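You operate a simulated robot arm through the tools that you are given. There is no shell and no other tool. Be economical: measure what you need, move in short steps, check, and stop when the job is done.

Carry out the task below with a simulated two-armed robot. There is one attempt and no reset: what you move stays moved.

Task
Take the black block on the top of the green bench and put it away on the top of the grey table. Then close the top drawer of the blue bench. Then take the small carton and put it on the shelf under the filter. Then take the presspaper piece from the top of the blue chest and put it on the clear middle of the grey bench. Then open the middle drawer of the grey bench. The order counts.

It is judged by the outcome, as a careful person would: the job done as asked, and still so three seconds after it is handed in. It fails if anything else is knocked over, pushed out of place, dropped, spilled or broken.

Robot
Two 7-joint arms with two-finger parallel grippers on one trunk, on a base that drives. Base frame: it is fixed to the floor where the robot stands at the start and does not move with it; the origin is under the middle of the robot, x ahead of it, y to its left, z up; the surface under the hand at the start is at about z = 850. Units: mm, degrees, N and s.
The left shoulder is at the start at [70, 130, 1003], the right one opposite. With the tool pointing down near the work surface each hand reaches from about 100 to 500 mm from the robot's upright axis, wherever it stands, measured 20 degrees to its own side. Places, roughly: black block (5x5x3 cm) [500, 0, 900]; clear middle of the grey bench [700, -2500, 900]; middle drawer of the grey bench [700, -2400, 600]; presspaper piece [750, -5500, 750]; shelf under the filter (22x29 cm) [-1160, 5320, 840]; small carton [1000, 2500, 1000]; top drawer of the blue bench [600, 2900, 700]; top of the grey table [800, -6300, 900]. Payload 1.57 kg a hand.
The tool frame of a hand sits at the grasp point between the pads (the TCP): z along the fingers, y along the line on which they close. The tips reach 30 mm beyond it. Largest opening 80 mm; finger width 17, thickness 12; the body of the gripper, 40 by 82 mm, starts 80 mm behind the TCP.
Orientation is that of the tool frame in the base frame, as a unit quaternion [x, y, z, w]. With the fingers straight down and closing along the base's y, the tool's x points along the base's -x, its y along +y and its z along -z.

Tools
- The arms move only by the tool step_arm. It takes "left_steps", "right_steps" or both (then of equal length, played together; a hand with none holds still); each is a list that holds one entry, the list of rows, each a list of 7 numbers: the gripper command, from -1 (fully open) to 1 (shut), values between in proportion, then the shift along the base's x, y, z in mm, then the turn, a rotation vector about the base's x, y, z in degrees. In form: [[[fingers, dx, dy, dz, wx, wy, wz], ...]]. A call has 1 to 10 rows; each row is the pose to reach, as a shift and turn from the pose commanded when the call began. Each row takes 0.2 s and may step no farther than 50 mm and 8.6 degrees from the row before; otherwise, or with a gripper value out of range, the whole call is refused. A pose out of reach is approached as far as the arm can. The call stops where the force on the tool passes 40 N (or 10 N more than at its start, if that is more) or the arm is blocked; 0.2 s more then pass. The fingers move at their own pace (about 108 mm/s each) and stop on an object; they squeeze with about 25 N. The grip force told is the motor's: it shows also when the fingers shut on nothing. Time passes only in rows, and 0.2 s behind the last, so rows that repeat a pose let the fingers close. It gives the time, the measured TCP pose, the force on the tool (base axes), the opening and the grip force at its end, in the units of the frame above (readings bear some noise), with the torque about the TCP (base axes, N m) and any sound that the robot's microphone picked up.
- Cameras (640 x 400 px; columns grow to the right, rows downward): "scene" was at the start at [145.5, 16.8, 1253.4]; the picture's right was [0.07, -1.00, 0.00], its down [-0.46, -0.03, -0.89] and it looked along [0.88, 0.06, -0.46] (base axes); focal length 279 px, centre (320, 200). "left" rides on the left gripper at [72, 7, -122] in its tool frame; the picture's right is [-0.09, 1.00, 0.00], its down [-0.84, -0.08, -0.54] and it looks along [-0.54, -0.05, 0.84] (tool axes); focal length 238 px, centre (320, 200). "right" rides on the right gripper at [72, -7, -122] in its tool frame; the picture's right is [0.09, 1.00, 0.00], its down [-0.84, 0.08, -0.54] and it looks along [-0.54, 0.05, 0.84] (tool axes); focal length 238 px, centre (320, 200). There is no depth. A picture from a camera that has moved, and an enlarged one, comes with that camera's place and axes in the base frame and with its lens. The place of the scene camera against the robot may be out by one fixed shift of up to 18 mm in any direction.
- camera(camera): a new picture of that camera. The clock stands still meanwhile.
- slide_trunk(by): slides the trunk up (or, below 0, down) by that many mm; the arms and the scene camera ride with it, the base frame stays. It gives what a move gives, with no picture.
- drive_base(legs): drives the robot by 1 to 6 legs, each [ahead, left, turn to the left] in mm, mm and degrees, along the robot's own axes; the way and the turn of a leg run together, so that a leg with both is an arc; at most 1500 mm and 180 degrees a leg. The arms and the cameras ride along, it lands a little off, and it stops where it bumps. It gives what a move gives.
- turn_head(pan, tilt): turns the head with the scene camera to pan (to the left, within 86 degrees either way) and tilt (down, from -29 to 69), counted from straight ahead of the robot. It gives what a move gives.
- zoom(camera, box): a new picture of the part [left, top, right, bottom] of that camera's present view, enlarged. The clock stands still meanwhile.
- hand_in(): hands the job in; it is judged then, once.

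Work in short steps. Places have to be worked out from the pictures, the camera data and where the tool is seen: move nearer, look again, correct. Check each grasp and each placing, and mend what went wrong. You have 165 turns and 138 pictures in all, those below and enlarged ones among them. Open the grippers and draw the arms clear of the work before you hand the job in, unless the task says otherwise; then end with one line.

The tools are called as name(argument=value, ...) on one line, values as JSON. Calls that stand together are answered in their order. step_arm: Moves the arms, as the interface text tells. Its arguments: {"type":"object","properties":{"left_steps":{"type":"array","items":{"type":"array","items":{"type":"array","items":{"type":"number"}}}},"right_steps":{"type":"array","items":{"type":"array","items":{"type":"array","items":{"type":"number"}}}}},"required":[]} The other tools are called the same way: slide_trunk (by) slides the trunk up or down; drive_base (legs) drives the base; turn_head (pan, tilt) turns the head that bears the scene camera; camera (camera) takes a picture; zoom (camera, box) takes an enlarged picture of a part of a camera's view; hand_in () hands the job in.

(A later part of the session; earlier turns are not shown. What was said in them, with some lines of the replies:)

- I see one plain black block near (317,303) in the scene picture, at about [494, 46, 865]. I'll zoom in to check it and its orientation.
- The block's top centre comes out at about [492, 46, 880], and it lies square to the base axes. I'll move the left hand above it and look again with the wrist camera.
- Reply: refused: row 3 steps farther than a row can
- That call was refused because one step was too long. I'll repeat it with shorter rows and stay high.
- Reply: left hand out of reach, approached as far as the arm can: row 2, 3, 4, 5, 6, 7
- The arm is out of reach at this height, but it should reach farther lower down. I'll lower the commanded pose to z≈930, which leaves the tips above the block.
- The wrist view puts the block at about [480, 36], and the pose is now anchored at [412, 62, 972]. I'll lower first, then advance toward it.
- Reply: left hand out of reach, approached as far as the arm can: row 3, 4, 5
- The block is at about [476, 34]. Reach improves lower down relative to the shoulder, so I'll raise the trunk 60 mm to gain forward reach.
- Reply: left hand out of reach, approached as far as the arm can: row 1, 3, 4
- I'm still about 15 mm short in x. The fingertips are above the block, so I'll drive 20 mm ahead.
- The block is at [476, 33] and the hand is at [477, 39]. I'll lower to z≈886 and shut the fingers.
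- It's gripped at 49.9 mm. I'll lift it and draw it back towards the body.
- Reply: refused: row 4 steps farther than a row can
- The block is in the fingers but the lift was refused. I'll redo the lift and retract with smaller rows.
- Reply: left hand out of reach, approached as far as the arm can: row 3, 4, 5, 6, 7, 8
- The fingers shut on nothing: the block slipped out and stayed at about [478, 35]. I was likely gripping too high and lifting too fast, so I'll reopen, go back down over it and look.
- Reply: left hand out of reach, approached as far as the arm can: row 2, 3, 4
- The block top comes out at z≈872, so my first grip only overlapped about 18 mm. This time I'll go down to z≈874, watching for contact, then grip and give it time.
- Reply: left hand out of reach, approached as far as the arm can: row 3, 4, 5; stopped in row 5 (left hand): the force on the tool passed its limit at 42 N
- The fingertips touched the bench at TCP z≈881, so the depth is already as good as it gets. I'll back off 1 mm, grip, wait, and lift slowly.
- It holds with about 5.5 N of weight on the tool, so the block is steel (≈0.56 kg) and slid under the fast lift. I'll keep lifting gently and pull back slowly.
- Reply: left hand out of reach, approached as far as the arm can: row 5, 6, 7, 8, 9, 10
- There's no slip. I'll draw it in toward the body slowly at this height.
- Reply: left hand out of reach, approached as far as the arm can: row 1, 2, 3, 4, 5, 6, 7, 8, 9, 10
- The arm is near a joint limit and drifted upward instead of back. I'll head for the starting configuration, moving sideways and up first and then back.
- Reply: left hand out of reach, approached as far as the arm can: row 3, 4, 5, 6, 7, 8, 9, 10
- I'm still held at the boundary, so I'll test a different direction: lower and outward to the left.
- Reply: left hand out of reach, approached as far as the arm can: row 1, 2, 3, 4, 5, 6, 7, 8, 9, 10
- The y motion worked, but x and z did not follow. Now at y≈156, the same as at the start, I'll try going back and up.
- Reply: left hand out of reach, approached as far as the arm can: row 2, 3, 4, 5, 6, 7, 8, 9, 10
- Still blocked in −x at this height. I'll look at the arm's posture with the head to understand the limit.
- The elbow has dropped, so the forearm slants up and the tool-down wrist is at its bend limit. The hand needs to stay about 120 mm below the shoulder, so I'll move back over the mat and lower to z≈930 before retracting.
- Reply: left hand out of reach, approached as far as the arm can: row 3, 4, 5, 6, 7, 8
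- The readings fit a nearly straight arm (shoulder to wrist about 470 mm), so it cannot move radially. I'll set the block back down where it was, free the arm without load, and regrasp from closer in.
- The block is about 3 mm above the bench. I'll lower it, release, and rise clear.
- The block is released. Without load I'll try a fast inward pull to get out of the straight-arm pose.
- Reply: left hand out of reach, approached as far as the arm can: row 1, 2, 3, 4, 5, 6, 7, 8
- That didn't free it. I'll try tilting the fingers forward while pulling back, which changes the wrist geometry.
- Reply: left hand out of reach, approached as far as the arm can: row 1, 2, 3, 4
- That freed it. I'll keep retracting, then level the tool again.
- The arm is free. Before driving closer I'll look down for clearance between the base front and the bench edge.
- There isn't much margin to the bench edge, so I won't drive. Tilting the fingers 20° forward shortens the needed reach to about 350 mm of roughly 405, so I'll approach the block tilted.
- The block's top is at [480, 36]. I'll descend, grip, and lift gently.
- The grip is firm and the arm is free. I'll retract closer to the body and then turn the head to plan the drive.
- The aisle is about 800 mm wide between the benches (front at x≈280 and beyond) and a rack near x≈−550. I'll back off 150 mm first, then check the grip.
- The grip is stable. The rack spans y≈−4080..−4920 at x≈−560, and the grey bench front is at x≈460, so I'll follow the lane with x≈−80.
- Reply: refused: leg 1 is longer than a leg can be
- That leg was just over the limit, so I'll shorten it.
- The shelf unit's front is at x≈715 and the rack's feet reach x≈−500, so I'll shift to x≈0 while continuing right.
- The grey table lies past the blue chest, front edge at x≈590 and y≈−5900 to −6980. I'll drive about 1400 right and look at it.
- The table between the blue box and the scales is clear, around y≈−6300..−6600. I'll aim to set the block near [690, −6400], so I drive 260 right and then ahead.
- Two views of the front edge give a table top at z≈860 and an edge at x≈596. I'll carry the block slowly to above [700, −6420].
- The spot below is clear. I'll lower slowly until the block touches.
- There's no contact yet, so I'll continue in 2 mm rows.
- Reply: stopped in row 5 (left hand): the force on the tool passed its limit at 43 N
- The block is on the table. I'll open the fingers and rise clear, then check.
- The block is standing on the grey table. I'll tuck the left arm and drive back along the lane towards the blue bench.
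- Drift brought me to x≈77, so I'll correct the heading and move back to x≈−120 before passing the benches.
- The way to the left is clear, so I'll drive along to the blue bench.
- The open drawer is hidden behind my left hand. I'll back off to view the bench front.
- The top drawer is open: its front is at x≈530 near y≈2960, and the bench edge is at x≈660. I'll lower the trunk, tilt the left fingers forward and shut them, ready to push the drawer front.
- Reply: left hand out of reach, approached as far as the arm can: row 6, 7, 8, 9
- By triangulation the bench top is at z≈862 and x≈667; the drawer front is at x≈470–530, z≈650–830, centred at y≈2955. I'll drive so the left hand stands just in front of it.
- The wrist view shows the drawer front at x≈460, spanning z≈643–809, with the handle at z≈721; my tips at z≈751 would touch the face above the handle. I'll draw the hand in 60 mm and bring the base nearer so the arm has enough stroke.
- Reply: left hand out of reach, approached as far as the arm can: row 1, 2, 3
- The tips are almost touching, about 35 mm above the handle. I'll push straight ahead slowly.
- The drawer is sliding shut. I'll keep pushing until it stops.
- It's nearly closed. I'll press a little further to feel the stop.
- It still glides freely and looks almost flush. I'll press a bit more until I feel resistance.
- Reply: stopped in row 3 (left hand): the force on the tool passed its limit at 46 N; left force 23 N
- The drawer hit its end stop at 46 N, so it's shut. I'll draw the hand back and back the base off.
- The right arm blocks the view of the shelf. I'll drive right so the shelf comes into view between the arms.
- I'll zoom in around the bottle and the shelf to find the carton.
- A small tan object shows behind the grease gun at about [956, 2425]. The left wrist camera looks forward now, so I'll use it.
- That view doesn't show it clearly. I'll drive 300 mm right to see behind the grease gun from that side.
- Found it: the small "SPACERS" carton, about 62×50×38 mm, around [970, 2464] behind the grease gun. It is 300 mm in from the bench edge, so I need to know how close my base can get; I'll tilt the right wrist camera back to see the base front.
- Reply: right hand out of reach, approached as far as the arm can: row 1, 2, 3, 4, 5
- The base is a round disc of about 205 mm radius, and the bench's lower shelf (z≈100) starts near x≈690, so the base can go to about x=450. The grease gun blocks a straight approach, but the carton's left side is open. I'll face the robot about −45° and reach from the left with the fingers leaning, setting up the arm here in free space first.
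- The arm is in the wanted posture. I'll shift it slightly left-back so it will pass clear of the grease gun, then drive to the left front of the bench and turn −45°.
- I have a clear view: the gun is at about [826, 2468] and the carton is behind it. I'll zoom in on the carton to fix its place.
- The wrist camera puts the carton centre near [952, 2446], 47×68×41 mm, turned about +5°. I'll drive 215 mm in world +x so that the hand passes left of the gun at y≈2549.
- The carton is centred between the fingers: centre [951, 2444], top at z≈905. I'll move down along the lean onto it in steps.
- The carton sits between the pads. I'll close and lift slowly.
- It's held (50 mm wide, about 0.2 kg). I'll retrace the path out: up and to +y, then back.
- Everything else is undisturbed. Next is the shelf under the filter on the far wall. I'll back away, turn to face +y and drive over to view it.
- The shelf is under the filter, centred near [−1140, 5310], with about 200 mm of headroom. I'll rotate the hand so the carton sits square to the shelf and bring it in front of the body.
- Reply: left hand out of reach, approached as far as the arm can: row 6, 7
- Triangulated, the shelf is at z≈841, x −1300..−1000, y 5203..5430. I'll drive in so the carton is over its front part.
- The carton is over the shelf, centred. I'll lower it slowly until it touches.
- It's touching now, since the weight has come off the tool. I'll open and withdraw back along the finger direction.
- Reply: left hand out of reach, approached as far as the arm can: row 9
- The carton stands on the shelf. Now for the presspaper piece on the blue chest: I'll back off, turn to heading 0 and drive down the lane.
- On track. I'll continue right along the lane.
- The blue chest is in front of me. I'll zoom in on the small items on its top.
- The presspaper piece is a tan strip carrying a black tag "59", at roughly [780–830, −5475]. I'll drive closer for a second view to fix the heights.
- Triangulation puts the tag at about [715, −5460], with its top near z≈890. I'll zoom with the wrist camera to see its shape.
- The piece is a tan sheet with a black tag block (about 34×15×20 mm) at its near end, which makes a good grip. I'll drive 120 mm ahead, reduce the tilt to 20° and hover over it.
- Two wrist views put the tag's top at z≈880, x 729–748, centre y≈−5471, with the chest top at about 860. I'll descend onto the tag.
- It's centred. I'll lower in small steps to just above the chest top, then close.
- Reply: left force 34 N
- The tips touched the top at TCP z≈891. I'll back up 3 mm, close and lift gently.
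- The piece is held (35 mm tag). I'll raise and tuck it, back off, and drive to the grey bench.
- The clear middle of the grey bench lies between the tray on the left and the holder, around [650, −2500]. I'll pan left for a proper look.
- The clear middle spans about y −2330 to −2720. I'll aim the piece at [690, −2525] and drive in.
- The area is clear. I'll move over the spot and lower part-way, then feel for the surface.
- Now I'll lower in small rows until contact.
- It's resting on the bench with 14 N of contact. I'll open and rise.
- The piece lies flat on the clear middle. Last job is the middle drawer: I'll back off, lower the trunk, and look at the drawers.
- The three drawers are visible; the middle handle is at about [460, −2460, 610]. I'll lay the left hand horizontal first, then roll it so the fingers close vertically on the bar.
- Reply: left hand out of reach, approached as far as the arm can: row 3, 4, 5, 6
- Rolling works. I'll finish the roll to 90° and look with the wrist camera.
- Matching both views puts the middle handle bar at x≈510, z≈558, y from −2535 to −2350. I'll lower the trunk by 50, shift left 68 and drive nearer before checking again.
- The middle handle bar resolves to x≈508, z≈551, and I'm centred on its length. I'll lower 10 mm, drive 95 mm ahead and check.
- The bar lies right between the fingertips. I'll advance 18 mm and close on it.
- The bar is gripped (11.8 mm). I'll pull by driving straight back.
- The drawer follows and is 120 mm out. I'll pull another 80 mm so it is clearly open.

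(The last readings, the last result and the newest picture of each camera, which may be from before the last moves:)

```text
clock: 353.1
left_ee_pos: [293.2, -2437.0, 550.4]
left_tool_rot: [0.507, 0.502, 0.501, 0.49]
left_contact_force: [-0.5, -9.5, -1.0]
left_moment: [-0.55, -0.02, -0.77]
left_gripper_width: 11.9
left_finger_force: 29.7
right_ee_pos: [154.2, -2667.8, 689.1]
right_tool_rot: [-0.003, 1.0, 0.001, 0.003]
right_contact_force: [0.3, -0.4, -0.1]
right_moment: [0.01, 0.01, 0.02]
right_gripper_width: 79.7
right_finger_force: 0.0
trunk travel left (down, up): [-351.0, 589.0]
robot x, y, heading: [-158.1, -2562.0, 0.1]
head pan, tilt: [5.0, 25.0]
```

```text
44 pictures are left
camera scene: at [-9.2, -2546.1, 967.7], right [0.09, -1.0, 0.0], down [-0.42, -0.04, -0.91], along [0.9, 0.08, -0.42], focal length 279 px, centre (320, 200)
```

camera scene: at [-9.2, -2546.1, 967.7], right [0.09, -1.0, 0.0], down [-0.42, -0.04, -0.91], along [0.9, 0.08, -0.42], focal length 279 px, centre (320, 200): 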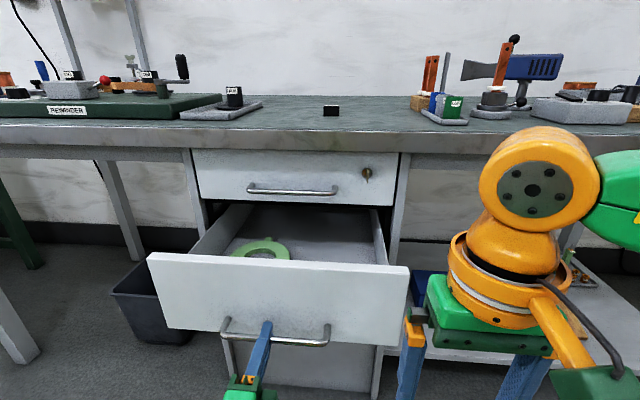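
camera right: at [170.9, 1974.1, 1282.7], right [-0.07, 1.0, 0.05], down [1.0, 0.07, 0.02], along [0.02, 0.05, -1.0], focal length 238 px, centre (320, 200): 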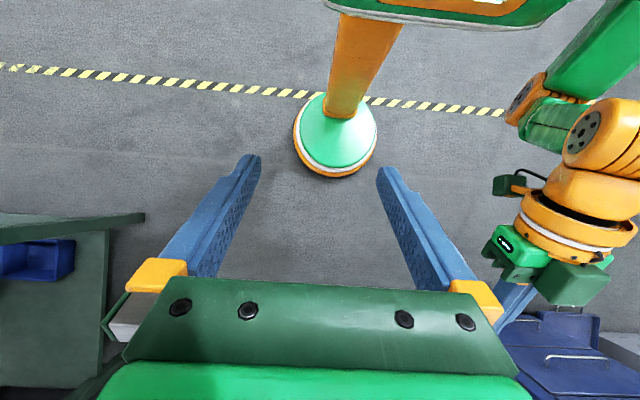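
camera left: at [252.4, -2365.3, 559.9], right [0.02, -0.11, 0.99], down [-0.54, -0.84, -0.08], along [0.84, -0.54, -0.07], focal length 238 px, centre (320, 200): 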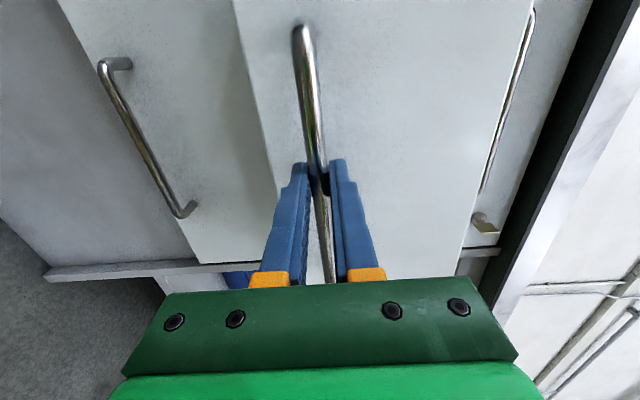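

The drawer is about 200 mm open with its contents in place. I'll open the fingers and back straight away.

step_arm(left_steps=[[[0, 0, 0, 0, 0, 0, 0], [-1, 0, 0, 0, 0, 0, 0], [-1, 0, 0, 0, 0, 0, 0], [-1, 0, 0, 0, 0, 0, 0]]])

drive_base(legs=[[-200, 0, 0]])

camera(camera="scene")

```text
clock: 354.1
left_ee_pos: [293.1, -2435.3, 550.0]
left_tool_rot: [0.507, 0.502, 0.5, 0.491]
left_contact_force: [-0.4, -0.6, 0.3]
left_moment: [-0.01, 0.0, -0.01]
left_gripper_width: 79.9
left_finger_force: 0.0
right_ee_pos: [154.1, -2666.9, 689.9]
right_tool_rot: [-0.003, 1.0, 0.002, 0.002]
right_contact_force: [1.7, 0.4, -0.2]
right_moment: [0.0, -0.02, 0.0]
right_gripper_width: 80.1
right_finger_force: 0.1
trunk travel left (down, up): [-351.0, 589.0]
robot x, y, heading: [-156.0, -2563.9, 0.6]
head pan, tilt: [5.0, 25.0]
```

```text
clock: 355.7
left_ee_pos: [90.4, -2436.9, 551.0]
left_tool_rot: [0.506, 0.502, 0.5, 0.491]
left_contact_force: [0.4, -0.6, -0.5]
left_moment: [0.0, -0.01, 0.03]
left_gripper_width: 79.9
left_finger_force: 0.0
right_ee_pos: [-47.3, -2667.8, 691.6]
right_tool_rot: [-0.002, 1.0, 0.002, 0.002]
right_contact_force: [-0.2, 0.2, 0.5]
right_moment: [0.03, -0.03, 0.03]
right_gripper_width: 80.0
right_finger_force: 0.0
trunk travel left (down, up): [-351.0, 589.0]
robot x, y, heading: [-358.9, -2566.2, 0.4]
head pan, tilt: [5.0, 25.0]
```

```text
43 pictures are left
camera scene: at [-211.9, -2545.8, 967.7], right [0.09, -1.0, 0.0], down [-0.42, -0.04, -0.91], along [0.9, 0.08, -0.42], focal length 279 px, centre (320, 200)
```

scene: 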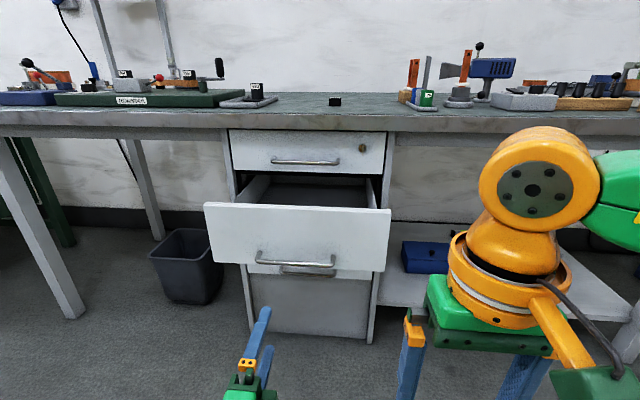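

The middle drawer stands open, the piece lies on the clear middle, the grippers are open and the arms are clear. I'm handing in.

hand_in()

```text
The job is handed in.
```

All five steps are done in the order asked and the job is handed in. On my first try at the black block it slid out of the fingers on the green bench; I picked it up again, and nothing else was moved.
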